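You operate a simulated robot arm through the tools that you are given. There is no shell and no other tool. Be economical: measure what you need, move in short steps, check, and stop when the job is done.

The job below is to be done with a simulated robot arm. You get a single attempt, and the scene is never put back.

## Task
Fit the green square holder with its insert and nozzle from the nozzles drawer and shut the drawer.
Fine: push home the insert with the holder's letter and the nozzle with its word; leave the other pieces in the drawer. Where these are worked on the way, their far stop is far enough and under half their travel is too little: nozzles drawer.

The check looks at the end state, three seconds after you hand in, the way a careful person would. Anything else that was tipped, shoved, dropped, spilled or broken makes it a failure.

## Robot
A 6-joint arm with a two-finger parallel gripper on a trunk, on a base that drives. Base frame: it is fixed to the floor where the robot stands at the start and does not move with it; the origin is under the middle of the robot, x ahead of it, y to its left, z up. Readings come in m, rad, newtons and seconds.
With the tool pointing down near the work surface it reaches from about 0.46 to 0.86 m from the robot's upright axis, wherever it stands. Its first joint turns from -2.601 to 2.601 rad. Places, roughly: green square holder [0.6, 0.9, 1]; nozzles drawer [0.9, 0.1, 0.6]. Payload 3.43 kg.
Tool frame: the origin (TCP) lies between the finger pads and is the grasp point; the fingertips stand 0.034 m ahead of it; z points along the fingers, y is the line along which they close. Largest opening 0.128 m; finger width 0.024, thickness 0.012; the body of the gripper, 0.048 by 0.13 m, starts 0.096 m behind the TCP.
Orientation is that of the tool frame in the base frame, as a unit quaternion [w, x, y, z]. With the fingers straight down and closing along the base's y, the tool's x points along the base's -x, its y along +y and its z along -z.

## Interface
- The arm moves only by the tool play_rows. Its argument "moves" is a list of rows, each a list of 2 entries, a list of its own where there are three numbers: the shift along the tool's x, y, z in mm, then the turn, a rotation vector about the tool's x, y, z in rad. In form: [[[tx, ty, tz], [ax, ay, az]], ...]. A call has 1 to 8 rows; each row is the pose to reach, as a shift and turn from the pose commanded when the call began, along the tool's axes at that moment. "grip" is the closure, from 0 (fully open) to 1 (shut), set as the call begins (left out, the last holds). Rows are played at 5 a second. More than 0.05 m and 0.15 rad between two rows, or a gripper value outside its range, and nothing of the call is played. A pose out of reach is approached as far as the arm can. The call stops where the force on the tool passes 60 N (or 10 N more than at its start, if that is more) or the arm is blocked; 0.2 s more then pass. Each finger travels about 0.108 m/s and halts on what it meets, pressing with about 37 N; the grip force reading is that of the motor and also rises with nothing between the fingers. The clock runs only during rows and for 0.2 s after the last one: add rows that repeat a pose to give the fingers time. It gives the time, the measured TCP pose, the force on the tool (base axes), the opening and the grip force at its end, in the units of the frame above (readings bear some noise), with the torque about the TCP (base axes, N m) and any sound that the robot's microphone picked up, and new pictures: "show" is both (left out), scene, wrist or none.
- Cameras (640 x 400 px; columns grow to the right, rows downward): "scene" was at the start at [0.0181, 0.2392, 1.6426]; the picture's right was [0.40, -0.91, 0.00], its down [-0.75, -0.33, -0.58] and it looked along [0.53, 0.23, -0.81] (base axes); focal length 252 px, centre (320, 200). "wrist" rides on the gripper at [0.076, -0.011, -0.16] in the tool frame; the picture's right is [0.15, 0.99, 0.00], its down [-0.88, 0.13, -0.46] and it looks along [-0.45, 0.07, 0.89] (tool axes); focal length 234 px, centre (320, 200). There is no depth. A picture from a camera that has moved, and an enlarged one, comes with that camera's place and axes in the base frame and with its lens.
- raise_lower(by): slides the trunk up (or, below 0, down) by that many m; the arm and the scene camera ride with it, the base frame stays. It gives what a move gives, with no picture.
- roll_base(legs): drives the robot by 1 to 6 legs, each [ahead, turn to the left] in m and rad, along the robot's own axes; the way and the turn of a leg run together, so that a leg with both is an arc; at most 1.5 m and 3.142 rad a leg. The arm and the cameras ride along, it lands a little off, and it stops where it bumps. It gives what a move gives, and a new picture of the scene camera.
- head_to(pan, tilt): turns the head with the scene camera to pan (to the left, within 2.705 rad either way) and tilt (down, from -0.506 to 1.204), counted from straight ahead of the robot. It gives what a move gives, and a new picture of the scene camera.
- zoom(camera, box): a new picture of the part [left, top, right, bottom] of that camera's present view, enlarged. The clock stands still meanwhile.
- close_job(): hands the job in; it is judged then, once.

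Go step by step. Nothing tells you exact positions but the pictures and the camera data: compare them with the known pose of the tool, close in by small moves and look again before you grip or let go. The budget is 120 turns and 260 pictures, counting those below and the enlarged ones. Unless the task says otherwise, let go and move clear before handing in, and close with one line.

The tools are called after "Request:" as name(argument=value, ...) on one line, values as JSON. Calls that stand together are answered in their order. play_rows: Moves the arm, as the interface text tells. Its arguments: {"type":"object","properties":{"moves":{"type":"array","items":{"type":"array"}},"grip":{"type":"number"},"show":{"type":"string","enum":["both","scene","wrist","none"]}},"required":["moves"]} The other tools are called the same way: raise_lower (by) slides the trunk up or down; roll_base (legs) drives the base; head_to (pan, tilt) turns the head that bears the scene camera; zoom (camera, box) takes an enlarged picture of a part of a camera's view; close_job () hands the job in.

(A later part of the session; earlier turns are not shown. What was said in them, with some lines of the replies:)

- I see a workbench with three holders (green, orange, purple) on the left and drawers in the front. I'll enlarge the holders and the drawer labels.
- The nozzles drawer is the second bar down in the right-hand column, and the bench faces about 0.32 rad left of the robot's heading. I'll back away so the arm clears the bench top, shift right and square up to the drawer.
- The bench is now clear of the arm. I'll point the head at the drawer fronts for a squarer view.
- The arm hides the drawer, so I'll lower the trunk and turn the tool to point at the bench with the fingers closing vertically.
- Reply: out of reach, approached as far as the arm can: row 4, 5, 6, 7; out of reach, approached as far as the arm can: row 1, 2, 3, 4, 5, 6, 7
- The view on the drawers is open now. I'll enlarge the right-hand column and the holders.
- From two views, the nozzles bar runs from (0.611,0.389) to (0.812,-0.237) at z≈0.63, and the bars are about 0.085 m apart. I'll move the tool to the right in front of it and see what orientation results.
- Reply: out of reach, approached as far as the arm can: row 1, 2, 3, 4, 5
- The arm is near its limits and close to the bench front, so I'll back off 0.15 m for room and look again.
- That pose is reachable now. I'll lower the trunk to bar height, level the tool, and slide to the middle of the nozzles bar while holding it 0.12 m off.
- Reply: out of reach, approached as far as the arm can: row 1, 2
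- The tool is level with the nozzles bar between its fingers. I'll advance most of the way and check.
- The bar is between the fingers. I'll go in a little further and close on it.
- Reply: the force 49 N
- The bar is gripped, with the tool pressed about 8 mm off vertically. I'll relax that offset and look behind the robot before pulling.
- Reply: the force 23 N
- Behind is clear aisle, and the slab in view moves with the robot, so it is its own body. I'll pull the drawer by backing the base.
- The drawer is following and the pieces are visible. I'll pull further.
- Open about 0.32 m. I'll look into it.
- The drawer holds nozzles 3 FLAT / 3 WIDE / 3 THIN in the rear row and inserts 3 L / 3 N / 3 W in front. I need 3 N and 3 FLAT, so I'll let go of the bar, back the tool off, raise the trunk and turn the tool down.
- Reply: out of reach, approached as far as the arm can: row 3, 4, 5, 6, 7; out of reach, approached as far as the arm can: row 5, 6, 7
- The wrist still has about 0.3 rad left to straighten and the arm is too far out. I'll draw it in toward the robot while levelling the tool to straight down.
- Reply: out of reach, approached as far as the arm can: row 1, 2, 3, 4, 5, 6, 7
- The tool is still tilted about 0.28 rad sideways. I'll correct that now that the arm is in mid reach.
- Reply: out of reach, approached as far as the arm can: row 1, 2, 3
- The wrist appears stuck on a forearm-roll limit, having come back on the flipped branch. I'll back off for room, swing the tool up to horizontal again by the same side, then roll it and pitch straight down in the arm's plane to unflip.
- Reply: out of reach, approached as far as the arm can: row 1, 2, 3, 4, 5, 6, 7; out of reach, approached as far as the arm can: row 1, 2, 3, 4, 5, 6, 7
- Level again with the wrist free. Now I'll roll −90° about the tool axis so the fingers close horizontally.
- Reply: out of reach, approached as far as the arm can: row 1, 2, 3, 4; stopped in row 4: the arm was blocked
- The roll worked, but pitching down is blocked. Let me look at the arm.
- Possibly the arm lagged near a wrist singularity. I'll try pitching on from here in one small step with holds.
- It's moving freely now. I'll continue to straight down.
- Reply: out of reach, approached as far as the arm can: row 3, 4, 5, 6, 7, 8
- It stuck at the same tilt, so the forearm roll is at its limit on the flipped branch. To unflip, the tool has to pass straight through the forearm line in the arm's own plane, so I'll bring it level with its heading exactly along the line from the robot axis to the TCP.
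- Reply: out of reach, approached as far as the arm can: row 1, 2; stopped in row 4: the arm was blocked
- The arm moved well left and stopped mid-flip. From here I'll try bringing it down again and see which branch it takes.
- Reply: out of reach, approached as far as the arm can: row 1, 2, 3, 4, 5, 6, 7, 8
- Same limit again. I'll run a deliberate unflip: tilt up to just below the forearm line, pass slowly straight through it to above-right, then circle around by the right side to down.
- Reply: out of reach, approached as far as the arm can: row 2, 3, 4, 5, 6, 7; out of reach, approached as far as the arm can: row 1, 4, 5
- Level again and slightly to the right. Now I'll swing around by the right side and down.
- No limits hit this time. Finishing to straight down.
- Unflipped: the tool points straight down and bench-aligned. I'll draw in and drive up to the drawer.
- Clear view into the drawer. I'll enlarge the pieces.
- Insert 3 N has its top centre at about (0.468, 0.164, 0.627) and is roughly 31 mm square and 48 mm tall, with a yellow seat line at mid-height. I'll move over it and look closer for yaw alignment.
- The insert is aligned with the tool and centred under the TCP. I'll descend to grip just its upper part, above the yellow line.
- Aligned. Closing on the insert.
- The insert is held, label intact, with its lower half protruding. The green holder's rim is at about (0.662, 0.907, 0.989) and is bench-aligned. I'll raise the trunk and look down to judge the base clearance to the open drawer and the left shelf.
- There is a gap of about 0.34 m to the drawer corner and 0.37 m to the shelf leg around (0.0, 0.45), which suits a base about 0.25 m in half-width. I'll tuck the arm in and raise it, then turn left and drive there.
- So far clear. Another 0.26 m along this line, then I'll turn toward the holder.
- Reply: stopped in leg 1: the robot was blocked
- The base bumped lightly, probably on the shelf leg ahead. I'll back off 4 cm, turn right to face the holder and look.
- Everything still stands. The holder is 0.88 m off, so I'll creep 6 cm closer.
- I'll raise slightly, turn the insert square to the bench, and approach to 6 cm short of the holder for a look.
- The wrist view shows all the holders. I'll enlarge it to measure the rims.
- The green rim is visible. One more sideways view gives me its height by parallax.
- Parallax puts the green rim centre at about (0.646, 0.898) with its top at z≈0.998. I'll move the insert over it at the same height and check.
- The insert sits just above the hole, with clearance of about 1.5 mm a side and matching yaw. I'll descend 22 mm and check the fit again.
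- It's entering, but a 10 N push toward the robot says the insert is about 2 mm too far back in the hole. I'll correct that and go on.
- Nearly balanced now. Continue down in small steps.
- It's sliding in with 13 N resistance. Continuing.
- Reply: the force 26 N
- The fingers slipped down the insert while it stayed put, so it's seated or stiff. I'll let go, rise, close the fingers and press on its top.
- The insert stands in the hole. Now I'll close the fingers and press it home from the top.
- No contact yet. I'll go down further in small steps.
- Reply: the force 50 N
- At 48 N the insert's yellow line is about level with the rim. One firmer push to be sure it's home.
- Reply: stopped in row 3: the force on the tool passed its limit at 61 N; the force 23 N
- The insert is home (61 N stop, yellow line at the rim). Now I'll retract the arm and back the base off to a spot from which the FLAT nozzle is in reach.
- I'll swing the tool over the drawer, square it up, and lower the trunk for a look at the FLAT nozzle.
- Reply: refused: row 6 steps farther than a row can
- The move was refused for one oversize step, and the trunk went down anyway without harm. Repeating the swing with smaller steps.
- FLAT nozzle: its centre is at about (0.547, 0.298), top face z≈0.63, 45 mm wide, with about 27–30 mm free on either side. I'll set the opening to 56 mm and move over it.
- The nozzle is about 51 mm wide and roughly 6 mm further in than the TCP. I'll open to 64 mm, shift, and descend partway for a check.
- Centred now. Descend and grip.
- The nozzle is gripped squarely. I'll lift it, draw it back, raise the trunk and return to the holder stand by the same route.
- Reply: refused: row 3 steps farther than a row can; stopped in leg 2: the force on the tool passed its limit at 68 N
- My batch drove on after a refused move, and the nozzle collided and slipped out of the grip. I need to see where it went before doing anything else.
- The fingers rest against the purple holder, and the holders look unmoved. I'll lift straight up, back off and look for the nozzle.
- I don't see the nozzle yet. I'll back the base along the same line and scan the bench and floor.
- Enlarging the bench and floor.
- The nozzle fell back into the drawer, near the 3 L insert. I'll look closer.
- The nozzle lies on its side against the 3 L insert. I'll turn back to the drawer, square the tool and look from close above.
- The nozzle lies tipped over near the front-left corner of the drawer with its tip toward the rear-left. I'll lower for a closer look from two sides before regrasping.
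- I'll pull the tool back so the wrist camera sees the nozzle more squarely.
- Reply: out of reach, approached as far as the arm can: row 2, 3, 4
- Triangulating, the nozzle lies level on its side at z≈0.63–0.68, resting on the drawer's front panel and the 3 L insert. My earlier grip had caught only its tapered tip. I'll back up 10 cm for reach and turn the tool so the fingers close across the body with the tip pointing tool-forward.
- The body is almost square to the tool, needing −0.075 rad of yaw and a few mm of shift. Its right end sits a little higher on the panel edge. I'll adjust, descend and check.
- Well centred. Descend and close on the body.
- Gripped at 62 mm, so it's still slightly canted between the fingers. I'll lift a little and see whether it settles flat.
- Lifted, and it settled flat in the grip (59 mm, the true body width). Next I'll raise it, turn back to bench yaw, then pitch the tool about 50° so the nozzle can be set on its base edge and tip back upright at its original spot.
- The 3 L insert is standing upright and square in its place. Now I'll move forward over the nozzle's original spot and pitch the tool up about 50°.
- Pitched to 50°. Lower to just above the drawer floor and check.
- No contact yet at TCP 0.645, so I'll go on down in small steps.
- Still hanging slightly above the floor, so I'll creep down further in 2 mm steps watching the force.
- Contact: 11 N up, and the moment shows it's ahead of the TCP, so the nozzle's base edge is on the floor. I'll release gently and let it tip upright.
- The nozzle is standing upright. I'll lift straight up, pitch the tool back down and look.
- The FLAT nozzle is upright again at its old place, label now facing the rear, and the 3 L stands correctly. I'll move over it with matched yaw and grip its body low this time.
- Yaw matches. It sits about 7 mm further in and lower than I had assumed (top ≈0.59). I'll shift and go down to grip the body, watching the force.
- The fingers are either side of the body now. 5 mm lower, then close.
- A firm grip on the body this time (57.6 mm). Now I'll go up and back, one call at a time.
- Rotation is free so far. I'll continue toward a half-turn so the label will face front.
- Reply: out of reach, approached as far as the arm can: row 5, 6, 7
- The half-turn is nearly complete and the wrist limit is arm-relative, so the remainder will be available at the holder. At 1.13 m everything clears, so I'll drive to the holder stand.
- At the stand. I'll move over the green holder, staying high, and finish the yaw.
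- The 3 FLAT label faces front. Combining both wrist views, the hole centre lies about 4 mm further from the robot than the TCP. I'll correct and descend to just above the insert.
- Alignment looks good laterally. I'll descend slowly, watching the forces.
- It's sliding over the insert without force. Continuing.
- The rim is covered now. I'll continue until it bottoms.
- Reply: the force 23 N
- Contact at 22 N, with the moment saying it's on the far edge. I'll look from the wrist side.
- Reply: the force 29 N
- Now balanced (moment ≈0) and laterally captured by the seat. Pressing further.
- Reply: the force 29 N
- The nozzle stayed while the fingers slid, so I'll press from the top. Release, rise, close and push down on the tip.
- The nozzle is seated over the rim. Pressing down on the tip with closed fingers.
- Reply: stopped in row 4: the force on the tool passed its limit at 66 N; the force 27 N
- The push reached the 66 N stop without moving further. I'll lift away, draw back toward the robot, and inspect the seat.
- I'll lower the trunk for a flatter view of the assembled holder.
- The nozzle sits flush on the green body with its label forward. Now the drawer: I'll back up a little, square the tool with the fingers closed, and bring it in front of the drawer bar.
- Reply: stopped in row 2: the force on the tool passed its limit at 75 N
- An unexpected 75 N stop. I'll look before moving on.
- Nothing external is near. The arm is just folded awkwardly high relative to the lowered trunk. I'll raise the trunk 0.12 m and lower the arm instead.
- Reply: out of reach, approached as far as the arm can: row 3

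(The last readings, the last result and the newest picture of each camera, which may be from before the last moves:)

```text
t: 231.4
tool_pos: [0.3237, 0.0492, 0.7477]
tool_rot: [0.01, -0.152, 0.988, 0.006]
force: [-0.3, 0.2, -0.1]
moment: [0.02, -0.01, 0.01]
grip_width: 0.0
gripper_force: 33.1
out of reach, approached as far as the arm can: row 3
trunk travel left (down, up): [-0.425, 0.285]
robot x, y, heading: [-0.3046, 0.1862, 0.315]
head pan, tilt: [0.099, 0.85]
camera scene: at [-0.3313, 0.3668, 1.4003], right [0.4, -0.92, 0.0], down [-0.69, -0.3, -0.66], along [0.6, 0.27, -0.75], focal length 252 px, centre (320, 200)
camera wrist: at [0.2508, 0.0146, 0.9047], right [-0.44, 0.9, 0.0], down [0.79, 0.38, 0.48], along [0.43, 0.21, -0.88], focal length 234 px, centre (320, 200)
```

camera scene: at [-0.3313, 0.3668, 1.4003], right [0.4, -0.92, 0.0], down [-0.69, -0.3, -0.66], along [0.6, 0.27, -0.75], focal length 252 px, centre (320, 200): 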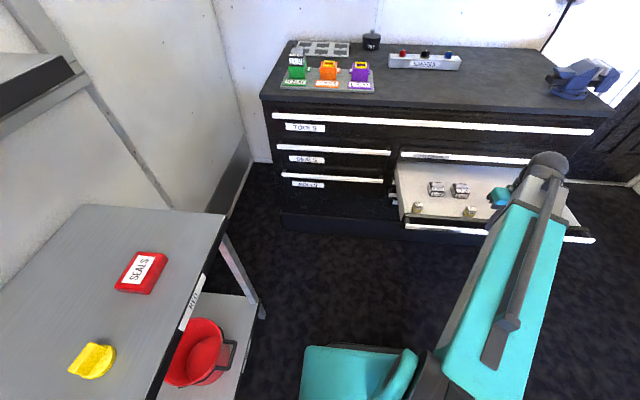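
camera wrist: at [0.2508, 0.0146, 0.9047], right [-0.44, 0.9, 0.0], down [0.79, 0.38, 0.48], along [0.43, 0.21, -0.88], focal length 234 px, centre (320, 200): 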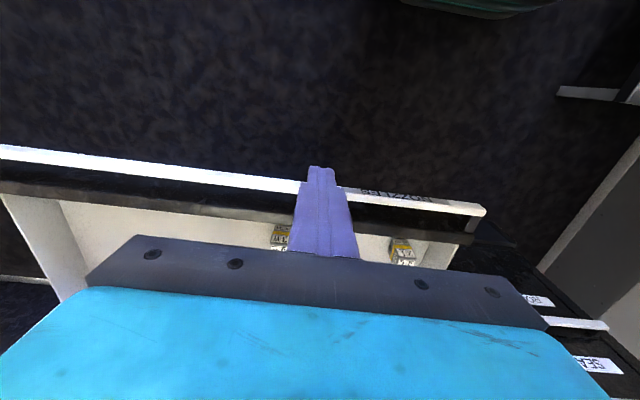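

In front of the bar with about 4 cm to spare. Lower to bar height.

Request:
play_rows(moves=[[[0, 0, 45], [0, 0, 0]], [[0, 0, 85], [0, 0, 0]], [[0, 0, 108], [0, 0, 0]], [[0, 0, 108], [0, 0, 0]]], show="wrist")

```text
t: 232.4
tool_pos: [0.3252, 0.0511, 0.6381]
tool_rot: [0.011, -0.152, 0.988, 0.004]
force: [-0.3, -0.8, 0.2]
moment: [-0.02, 0.01, -0.02]
grip_width: 0.0
gripper_force: 33.6
trunk travel left (down, up): [-0.425, 0.285]
robot x, y, heading: [-0.3108, 0.1931, 0.312]
head pan, tilt: [0.099, 0.85]
camera wrist: at [0.2524, 0.0164, 0.7966], right [-0.44, 0.9, 0.0], down [0.79, 0.38, 0.48], along [0.43, 0.21, -0.88], focal length 234 px, centre (320, 200)
```

wrist: 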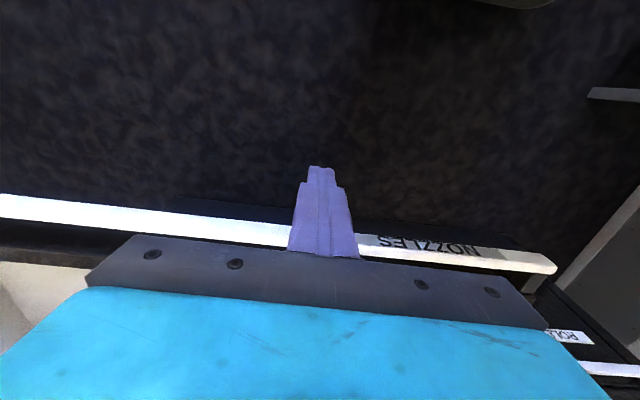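

I'll make gentle contact with the bar using the arm, then push with the base.

Request:
play_rows(moves=[[[-10, 0, 0], [0, 0, 0]], [[-20, 0, 0], [0, 0, 0]], [[-27, 0, 0], [0, 0, 0]], [[-32, 0, 0], [0, 0, 0]], [[-37, 0, 0], [0, 0, 0]], [[-42, 0, 0], [0, 0, 0]]], show="none")

```text
t: 233.8
tool_pos: [0.3655, 0.0643, 0.6401]
tool_rot: [0.011, -0.151, 0.988, 0.005]
force: [-0.3, -0.2, 0.2]
moment: [-0.02, 0.0, -0.01]
grip_width: 0.0001
gripper_force: 33.2
trunk travel left (down, up): [-0.425, 0.285]
robot x, y, heading: [-0.3082, 0.186, 0.319]
head pan, tilt: [0.099, 0.85]
```

Request:
play_rows(moves=[[[-5, 0, 0], [0, 0, 0]], [[-10, 0, 0], [0, 0, 0]], [[-15, 0, 0], [0, 0, 0]], [[-20, 0, 0], [0, 0, 0]], [[-25, 0, 0], [0, 0, 0]]], show="wrist")

```text
t: 235.0
tool_pos: [0.3885, 0.0714, 0.641]
tool_rot: [0.011, -0.153, 0.988, 0.005]
force: [0.0, 0.4, -0.2]
moment: [0.02, -0.02, 0.02]
grip_width: 0.0001
gripper_force: 33.0
trunk travel left (down, up): [-0.425, 0.285]
robot x, y, heading: [-0.309, 0.1861, 0.317]
head pan, tilt: [0.099, 0.85]
camera wrist: at [0.3158, 0.0359, 0.7986], right [-0.44, 0.9, 0.0], down [0.79, 0.38, 0.48], along [0.43, 0.21, -0.88], focal length 234 px, centre (320, 200)
```

wrist: 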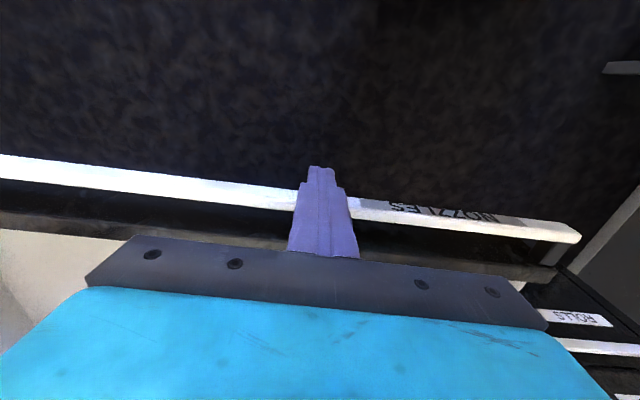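

The fingers are at the bar now. I'll push with the base in two legs.

Request:
roll_base(legs=[[0.12, 0]])

Request:
zoom(camera="scene", box=[370, 120, 630, 260])

```text
t: 236.3
tool_pos: [0.5018, 0.1086, 0.6414]
tool_rot: [0.011, -0.152, 0.988, 0.005]
force: [-0.3, 0.1, 0.2]
moment: [-0.01, 0.01, -0.01]
grip_width: 0.0001
gripper_force: 33.0
trunk travel left (down, up): [-0.425, 0.285]
robot x, y, heading: [-0.1927, 0.2191, 0.312]
head pan, tilt: [0.099, 0.85]
camera scene: at [-0.2179, 0.4036, 1.4003], right [0.4, -0.92, 0.0], down [-0.69, -0.3, -0.66], along [0.6, 0.27, -0.75], focal length 252 px, centre (320, 200)
```

scene: 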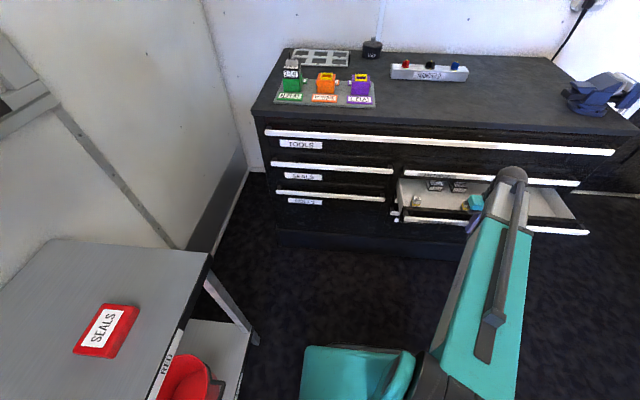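

```text
2.46 times, centred on (500, 190) of scene
camera zoom: at [-0.2179, 0.4036, 1.4003], right [0.4, -0.92, 0.0], down [-0.69, -0.3, -0.66], along [0.6, 0.27, -0.75], focal length 621 px, centre (-123, 225)
```

zoom: 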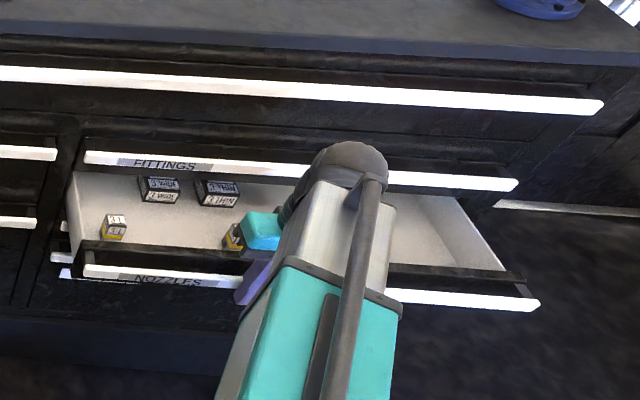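

The drawer is half closed and the pieces still stand. To clear the upper bars at the end, I'll pitch the tool forward 0.6 rad so the fingertips lead.

Request:
play_rows(moves=[[[6, 0, 0], [0, -0.12, 0]], [[12, 0, 0], [0, -0.24, 0]], [[18, 0, 0], [0, -0.36, 0]], [[22, 0, 0], [0, -0.48, 0]], [[25, 0, 0], [0, -0.6, 0]], [[25, 0, 0], [0, -0.6, 0]]], show="wrist")

```text
t: 237.7
tool_pos: [0.4794, 0.1005, 0.6407]
tool_rot: [0.303, -0.143, 0.941, 0.05]
force: [-0.1, -1.1, 1.2]
moment: [-0.02, -0.02, 0.02]
grip_width: 0.0
gripper_force: 33.0
trunk travel left (down, up): [-0.425, 0.285]
robot x, y, heading: [-0.195, 0.2244, 0.313]
head pan, tilt: [0.099, 0.85]
camera wrist: at [0.3335, 0.0431, 0.7253], right [-0.41, 0.91, -0.08], down [0.39, 0.25, 0.89], along [0.82, 0.33, -0.46], focal length 234 px, centre (320, 200)
```

wrist: 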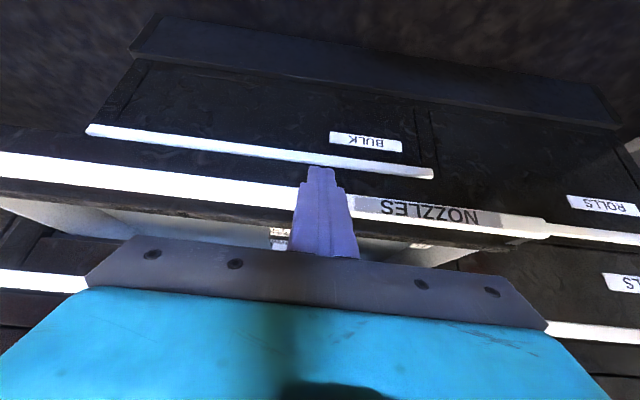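

Request:
roll_base(legs=[[0.13, 0]])

Request:
play_rows(moves=[[[0, 0, 0], [0, 0, 0]]], show="wrist")

```text
t: 239.1
tool_pos: [0.6028, 0.1412, 0.6405]
tool_rot: [0.303, -0.143, 0.941, 0.05]
force: [0.0, 0.8, 0.9]
moment: [-0.03, -0.02, 0.06]
grip_width: 0.0
gripper_force: 33.2
trunk travel left (down, up): [-0.425, 0.285]
robot x, y, heading: [-0.0691, 0.2631, 0.311]
head pan, tilt: [0.099, 0.85]
camera scene: at [-0.093, 0.4443, 1.4003], right [0.4, -0.92, 0.0], down [-0.69, -0.3, -0.66], along [0.6, 0.27, -0.75], focal length 252 px, centre (320, 200)
```

scene: 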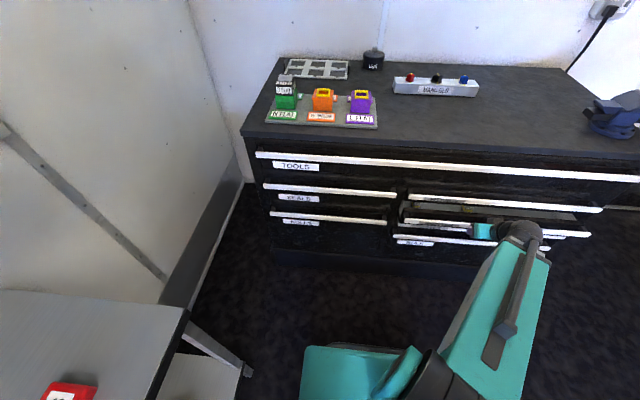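

```text
t: 239.5
tool_pos: [0.6031, 0.1405, 0.639]
tool_rot: [0.303, -0.144, 0.941, 0.051]
force: [0.1, 0.6, 0.8]
moment: [0.0, -0.02, 0.03]
grip_width: 0.0
gripper_force: 33.6
trunk travel left (down, up): [-0.425, 0.285]
robot x, y, heading: [-0.0701, 0.266, 0.314]
head pan, tilt: [0.099, 0.85]
camera wrist: at [0.4586, 0.0843, 0.7255], right [-0.41, 0.91, -0.08], down [0.39, 0.25, 0.89], along [0.82, 0.33, -0.46], focal length 234 px, centre (320, 200)
```

wrist: 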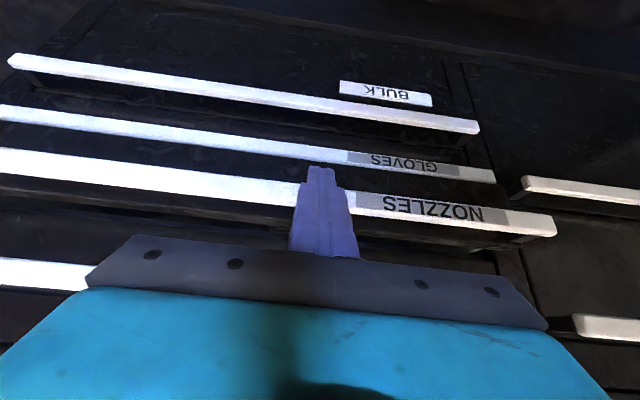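

About 6 cm left. I'll finish with the arm, straight forward, until it stops at the closed position.

Request:
play_rows(moves=[[[-8.3, 0, 5.7], [0, 0, 0]], [[-16.5, 0, 11.3], [0, 0, 0]], [[-24.8, 0, 17], [0, 0, 0]], [[-33, 0, 22.6], [0, 0, 0]], [[-41.3, 0, 28.3], [0, 0, 0]], [[-47, 0, 32.3], [0, 0, 0]]], show="none")

Request:
play_rows(moves=[[[-4.1, 0, 2.8], [0, 0, 0]], [[-8.3, 0, 5.7], [0, 0, 0]], [[-12.4, 0, 8.5], [0, 0, 0]], [[-16.5, 0, 11.3], [0, 0, 0]], [[-20.6, 0, 14.2], [0, 0, 0]]], show="both")

```text
t: 240.9
tool_pos: [0.6545, 0.1567, 0.6417]
tool_rot: [0.3, -0.144, 0.942, 0.049]
force: [-33.7, -10.2, 1.9]
moment: [-0.37, 0.57, 0.02]
grip_width: 0.0
gripper_force: 32.9
trunk travel left (down, up): [-0.425, 0.285]
robot x, y, heading: [-0.0706, 0.263, 0.317]
head pan, tilt: [0.099, 0.85]
```

```text
t: 241.3
tool_pos: [0.6531, 0.1566, 0.6398]
tool_rot: [0.294, -0.147, 0.943, 0.049]
force: [-12.1, -3.6, 3.2]
moment: [-0.22, 0.11, 0.01]
grip_width: 0.0
gripper_force: 33.1
trunk travel left (down, up): [-0.425, 0.285]
robot x, y, heading: [-0.0647, 0.2642, 0.313]
head pan, tilt: [0.099, 0.85]
stopped in row 1: the force on the tool passed its limit at 66 N (the readings are from after the stop); the commanded pose is now the measured one
camera scene: at [-0.0941, 0.4442, 1.4004], right [0.4, -0.92, 0.0], down [-0.69, -0.3, -0.66], along [0.6, 0.27, -0.75], focal length 252 px, centre (320, 200)
camera wrist: at [0.5104, 0.0999, 0.7275], right [-0.42, 0.91, -0.08], down [0.4, 0.26, 0.88], along [0.81, 0.33, -0.47], focal length 234 px, centre (320, 200)
```

scene: 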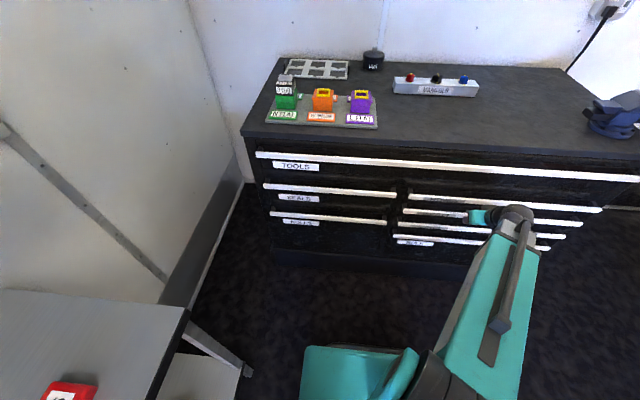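
wrist: 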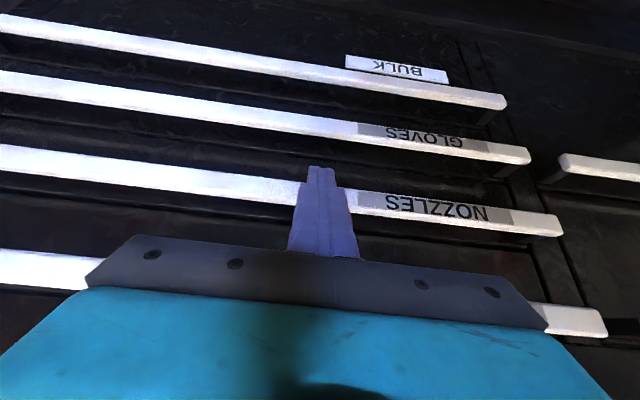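

It stopped against the closed position with all four bars in line. I'll back the tool off and check everything once more.

Request:
play_rows(moves=[[[16.5, 0, -11.3], [0, 0, 0]], [[49, 0, -34], [0, 0, 0]], [[82, 0, -57], [0, 0, 0]], [[82, 0, -57], [0, 0, 0]]], show="none")

Request:
roll_base(legs=[[-0.15, 0]])

Request:
zoom(camera="scene", box=[370, 140, 630, 260])

Request:
zoom(camera="scene", box=[260, 40, 400, 120])

```text
t: 242.3
tool_pos: [0.5795, 0.1183, 0.6355]
tool_rot: [0.295, -0.146, 0.943, 0.05]
force: [-0.1, 0.0, 0.2]
moment: [0.02, 0.02, 0.03]
grip_width: 0.0
gripper_force: 33.1
out of reach, approached as far as the arm can: row 3, 4
trunk travel left (down, up): [-0.425, 0.285]
robot x, y, heading: [-0.0693, 0.2652, 0.318]
head pan, tilt: [0.099, 0.85]
```

```text
t: 243.8
tool_pos: [0.4376, 0.0737, 0.634]
tool_rot: [0.295, -0.146, 0.943, 0.049]
force: [0.4, -0.8, 0.3]
moment: [-0.03, 0.01, -0.01]
grip_width: 0.0
gripper_force: 33.1
trunk travel left (down, up): [-0.425, 0.285]
robot x, y, heading: [-0.2121, 0.214, 0.317]
head pan, tilt: [0.099, 0.85]
camera scene: at [-0.2354, 0.3979, 1.4003], right [0.4, -0.92, 0.0], down [-0.69, -0.3, -0.66], along [0.6, 0.27, -0.75], focal length 252 px, centre (320, 200)
```

scene: 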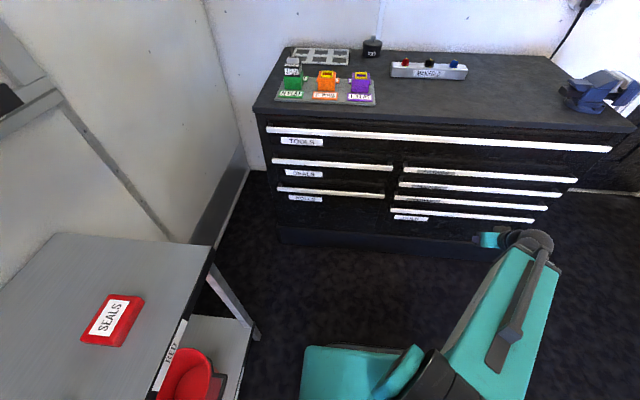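

```text
2.46 times, centred on (500, 200) of scene
camera zoom: at [-0.2354, 0.3979, 1.4003], right [0.4, -0.92, 0.0], down [-0.69, -0.3, -0.66], along [0.6, 0.27, -0.75], focal length 621 px, centre (-123, 200)
```

zoom: 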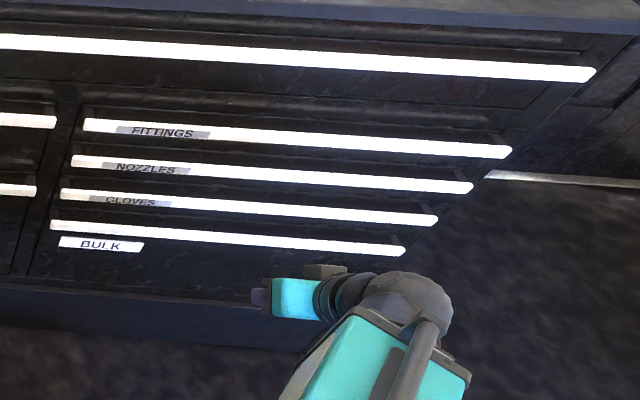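

```text
4.57 times, centred on (330, 80) of scene
camera zoom: at [-0.2354, 0.3979, 1.4003], right [0.4, -0.92, 0.0], down [-0.69, -0.3, -0.66], along [0.6, 0.27, -0.75], focal length 1154 px, centre (274, 749)
5 turns are left
```

zoom: 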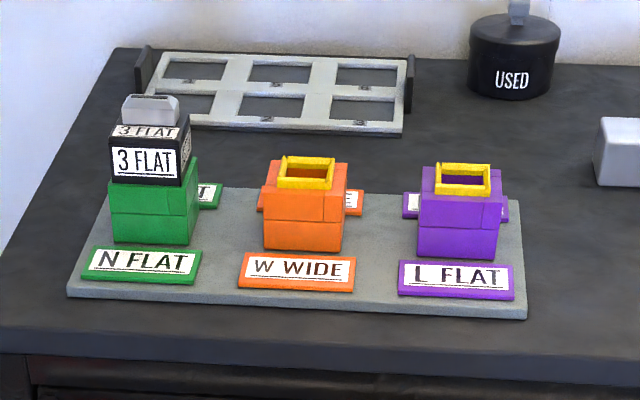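

All four drawer bars are in line with the nozzles drawer shut. The green holder carries insert N and the FLAT nozzle flush, and the arm is clear, so I'm handing in.

Request:
close_job()

```text
The job is handed in.
```

The green square holder now has its N insert and FLAT nozzle pressed in, the nozzles drawer is shut and the other pieces are still in it. On the way I dropped the FLAT nozzle into the drawer and it landed against the 3 L insert. I stood the nozzle back up and regripped it; the 3 L was still upright when I checked. I could not see inside the drawer after it closed.
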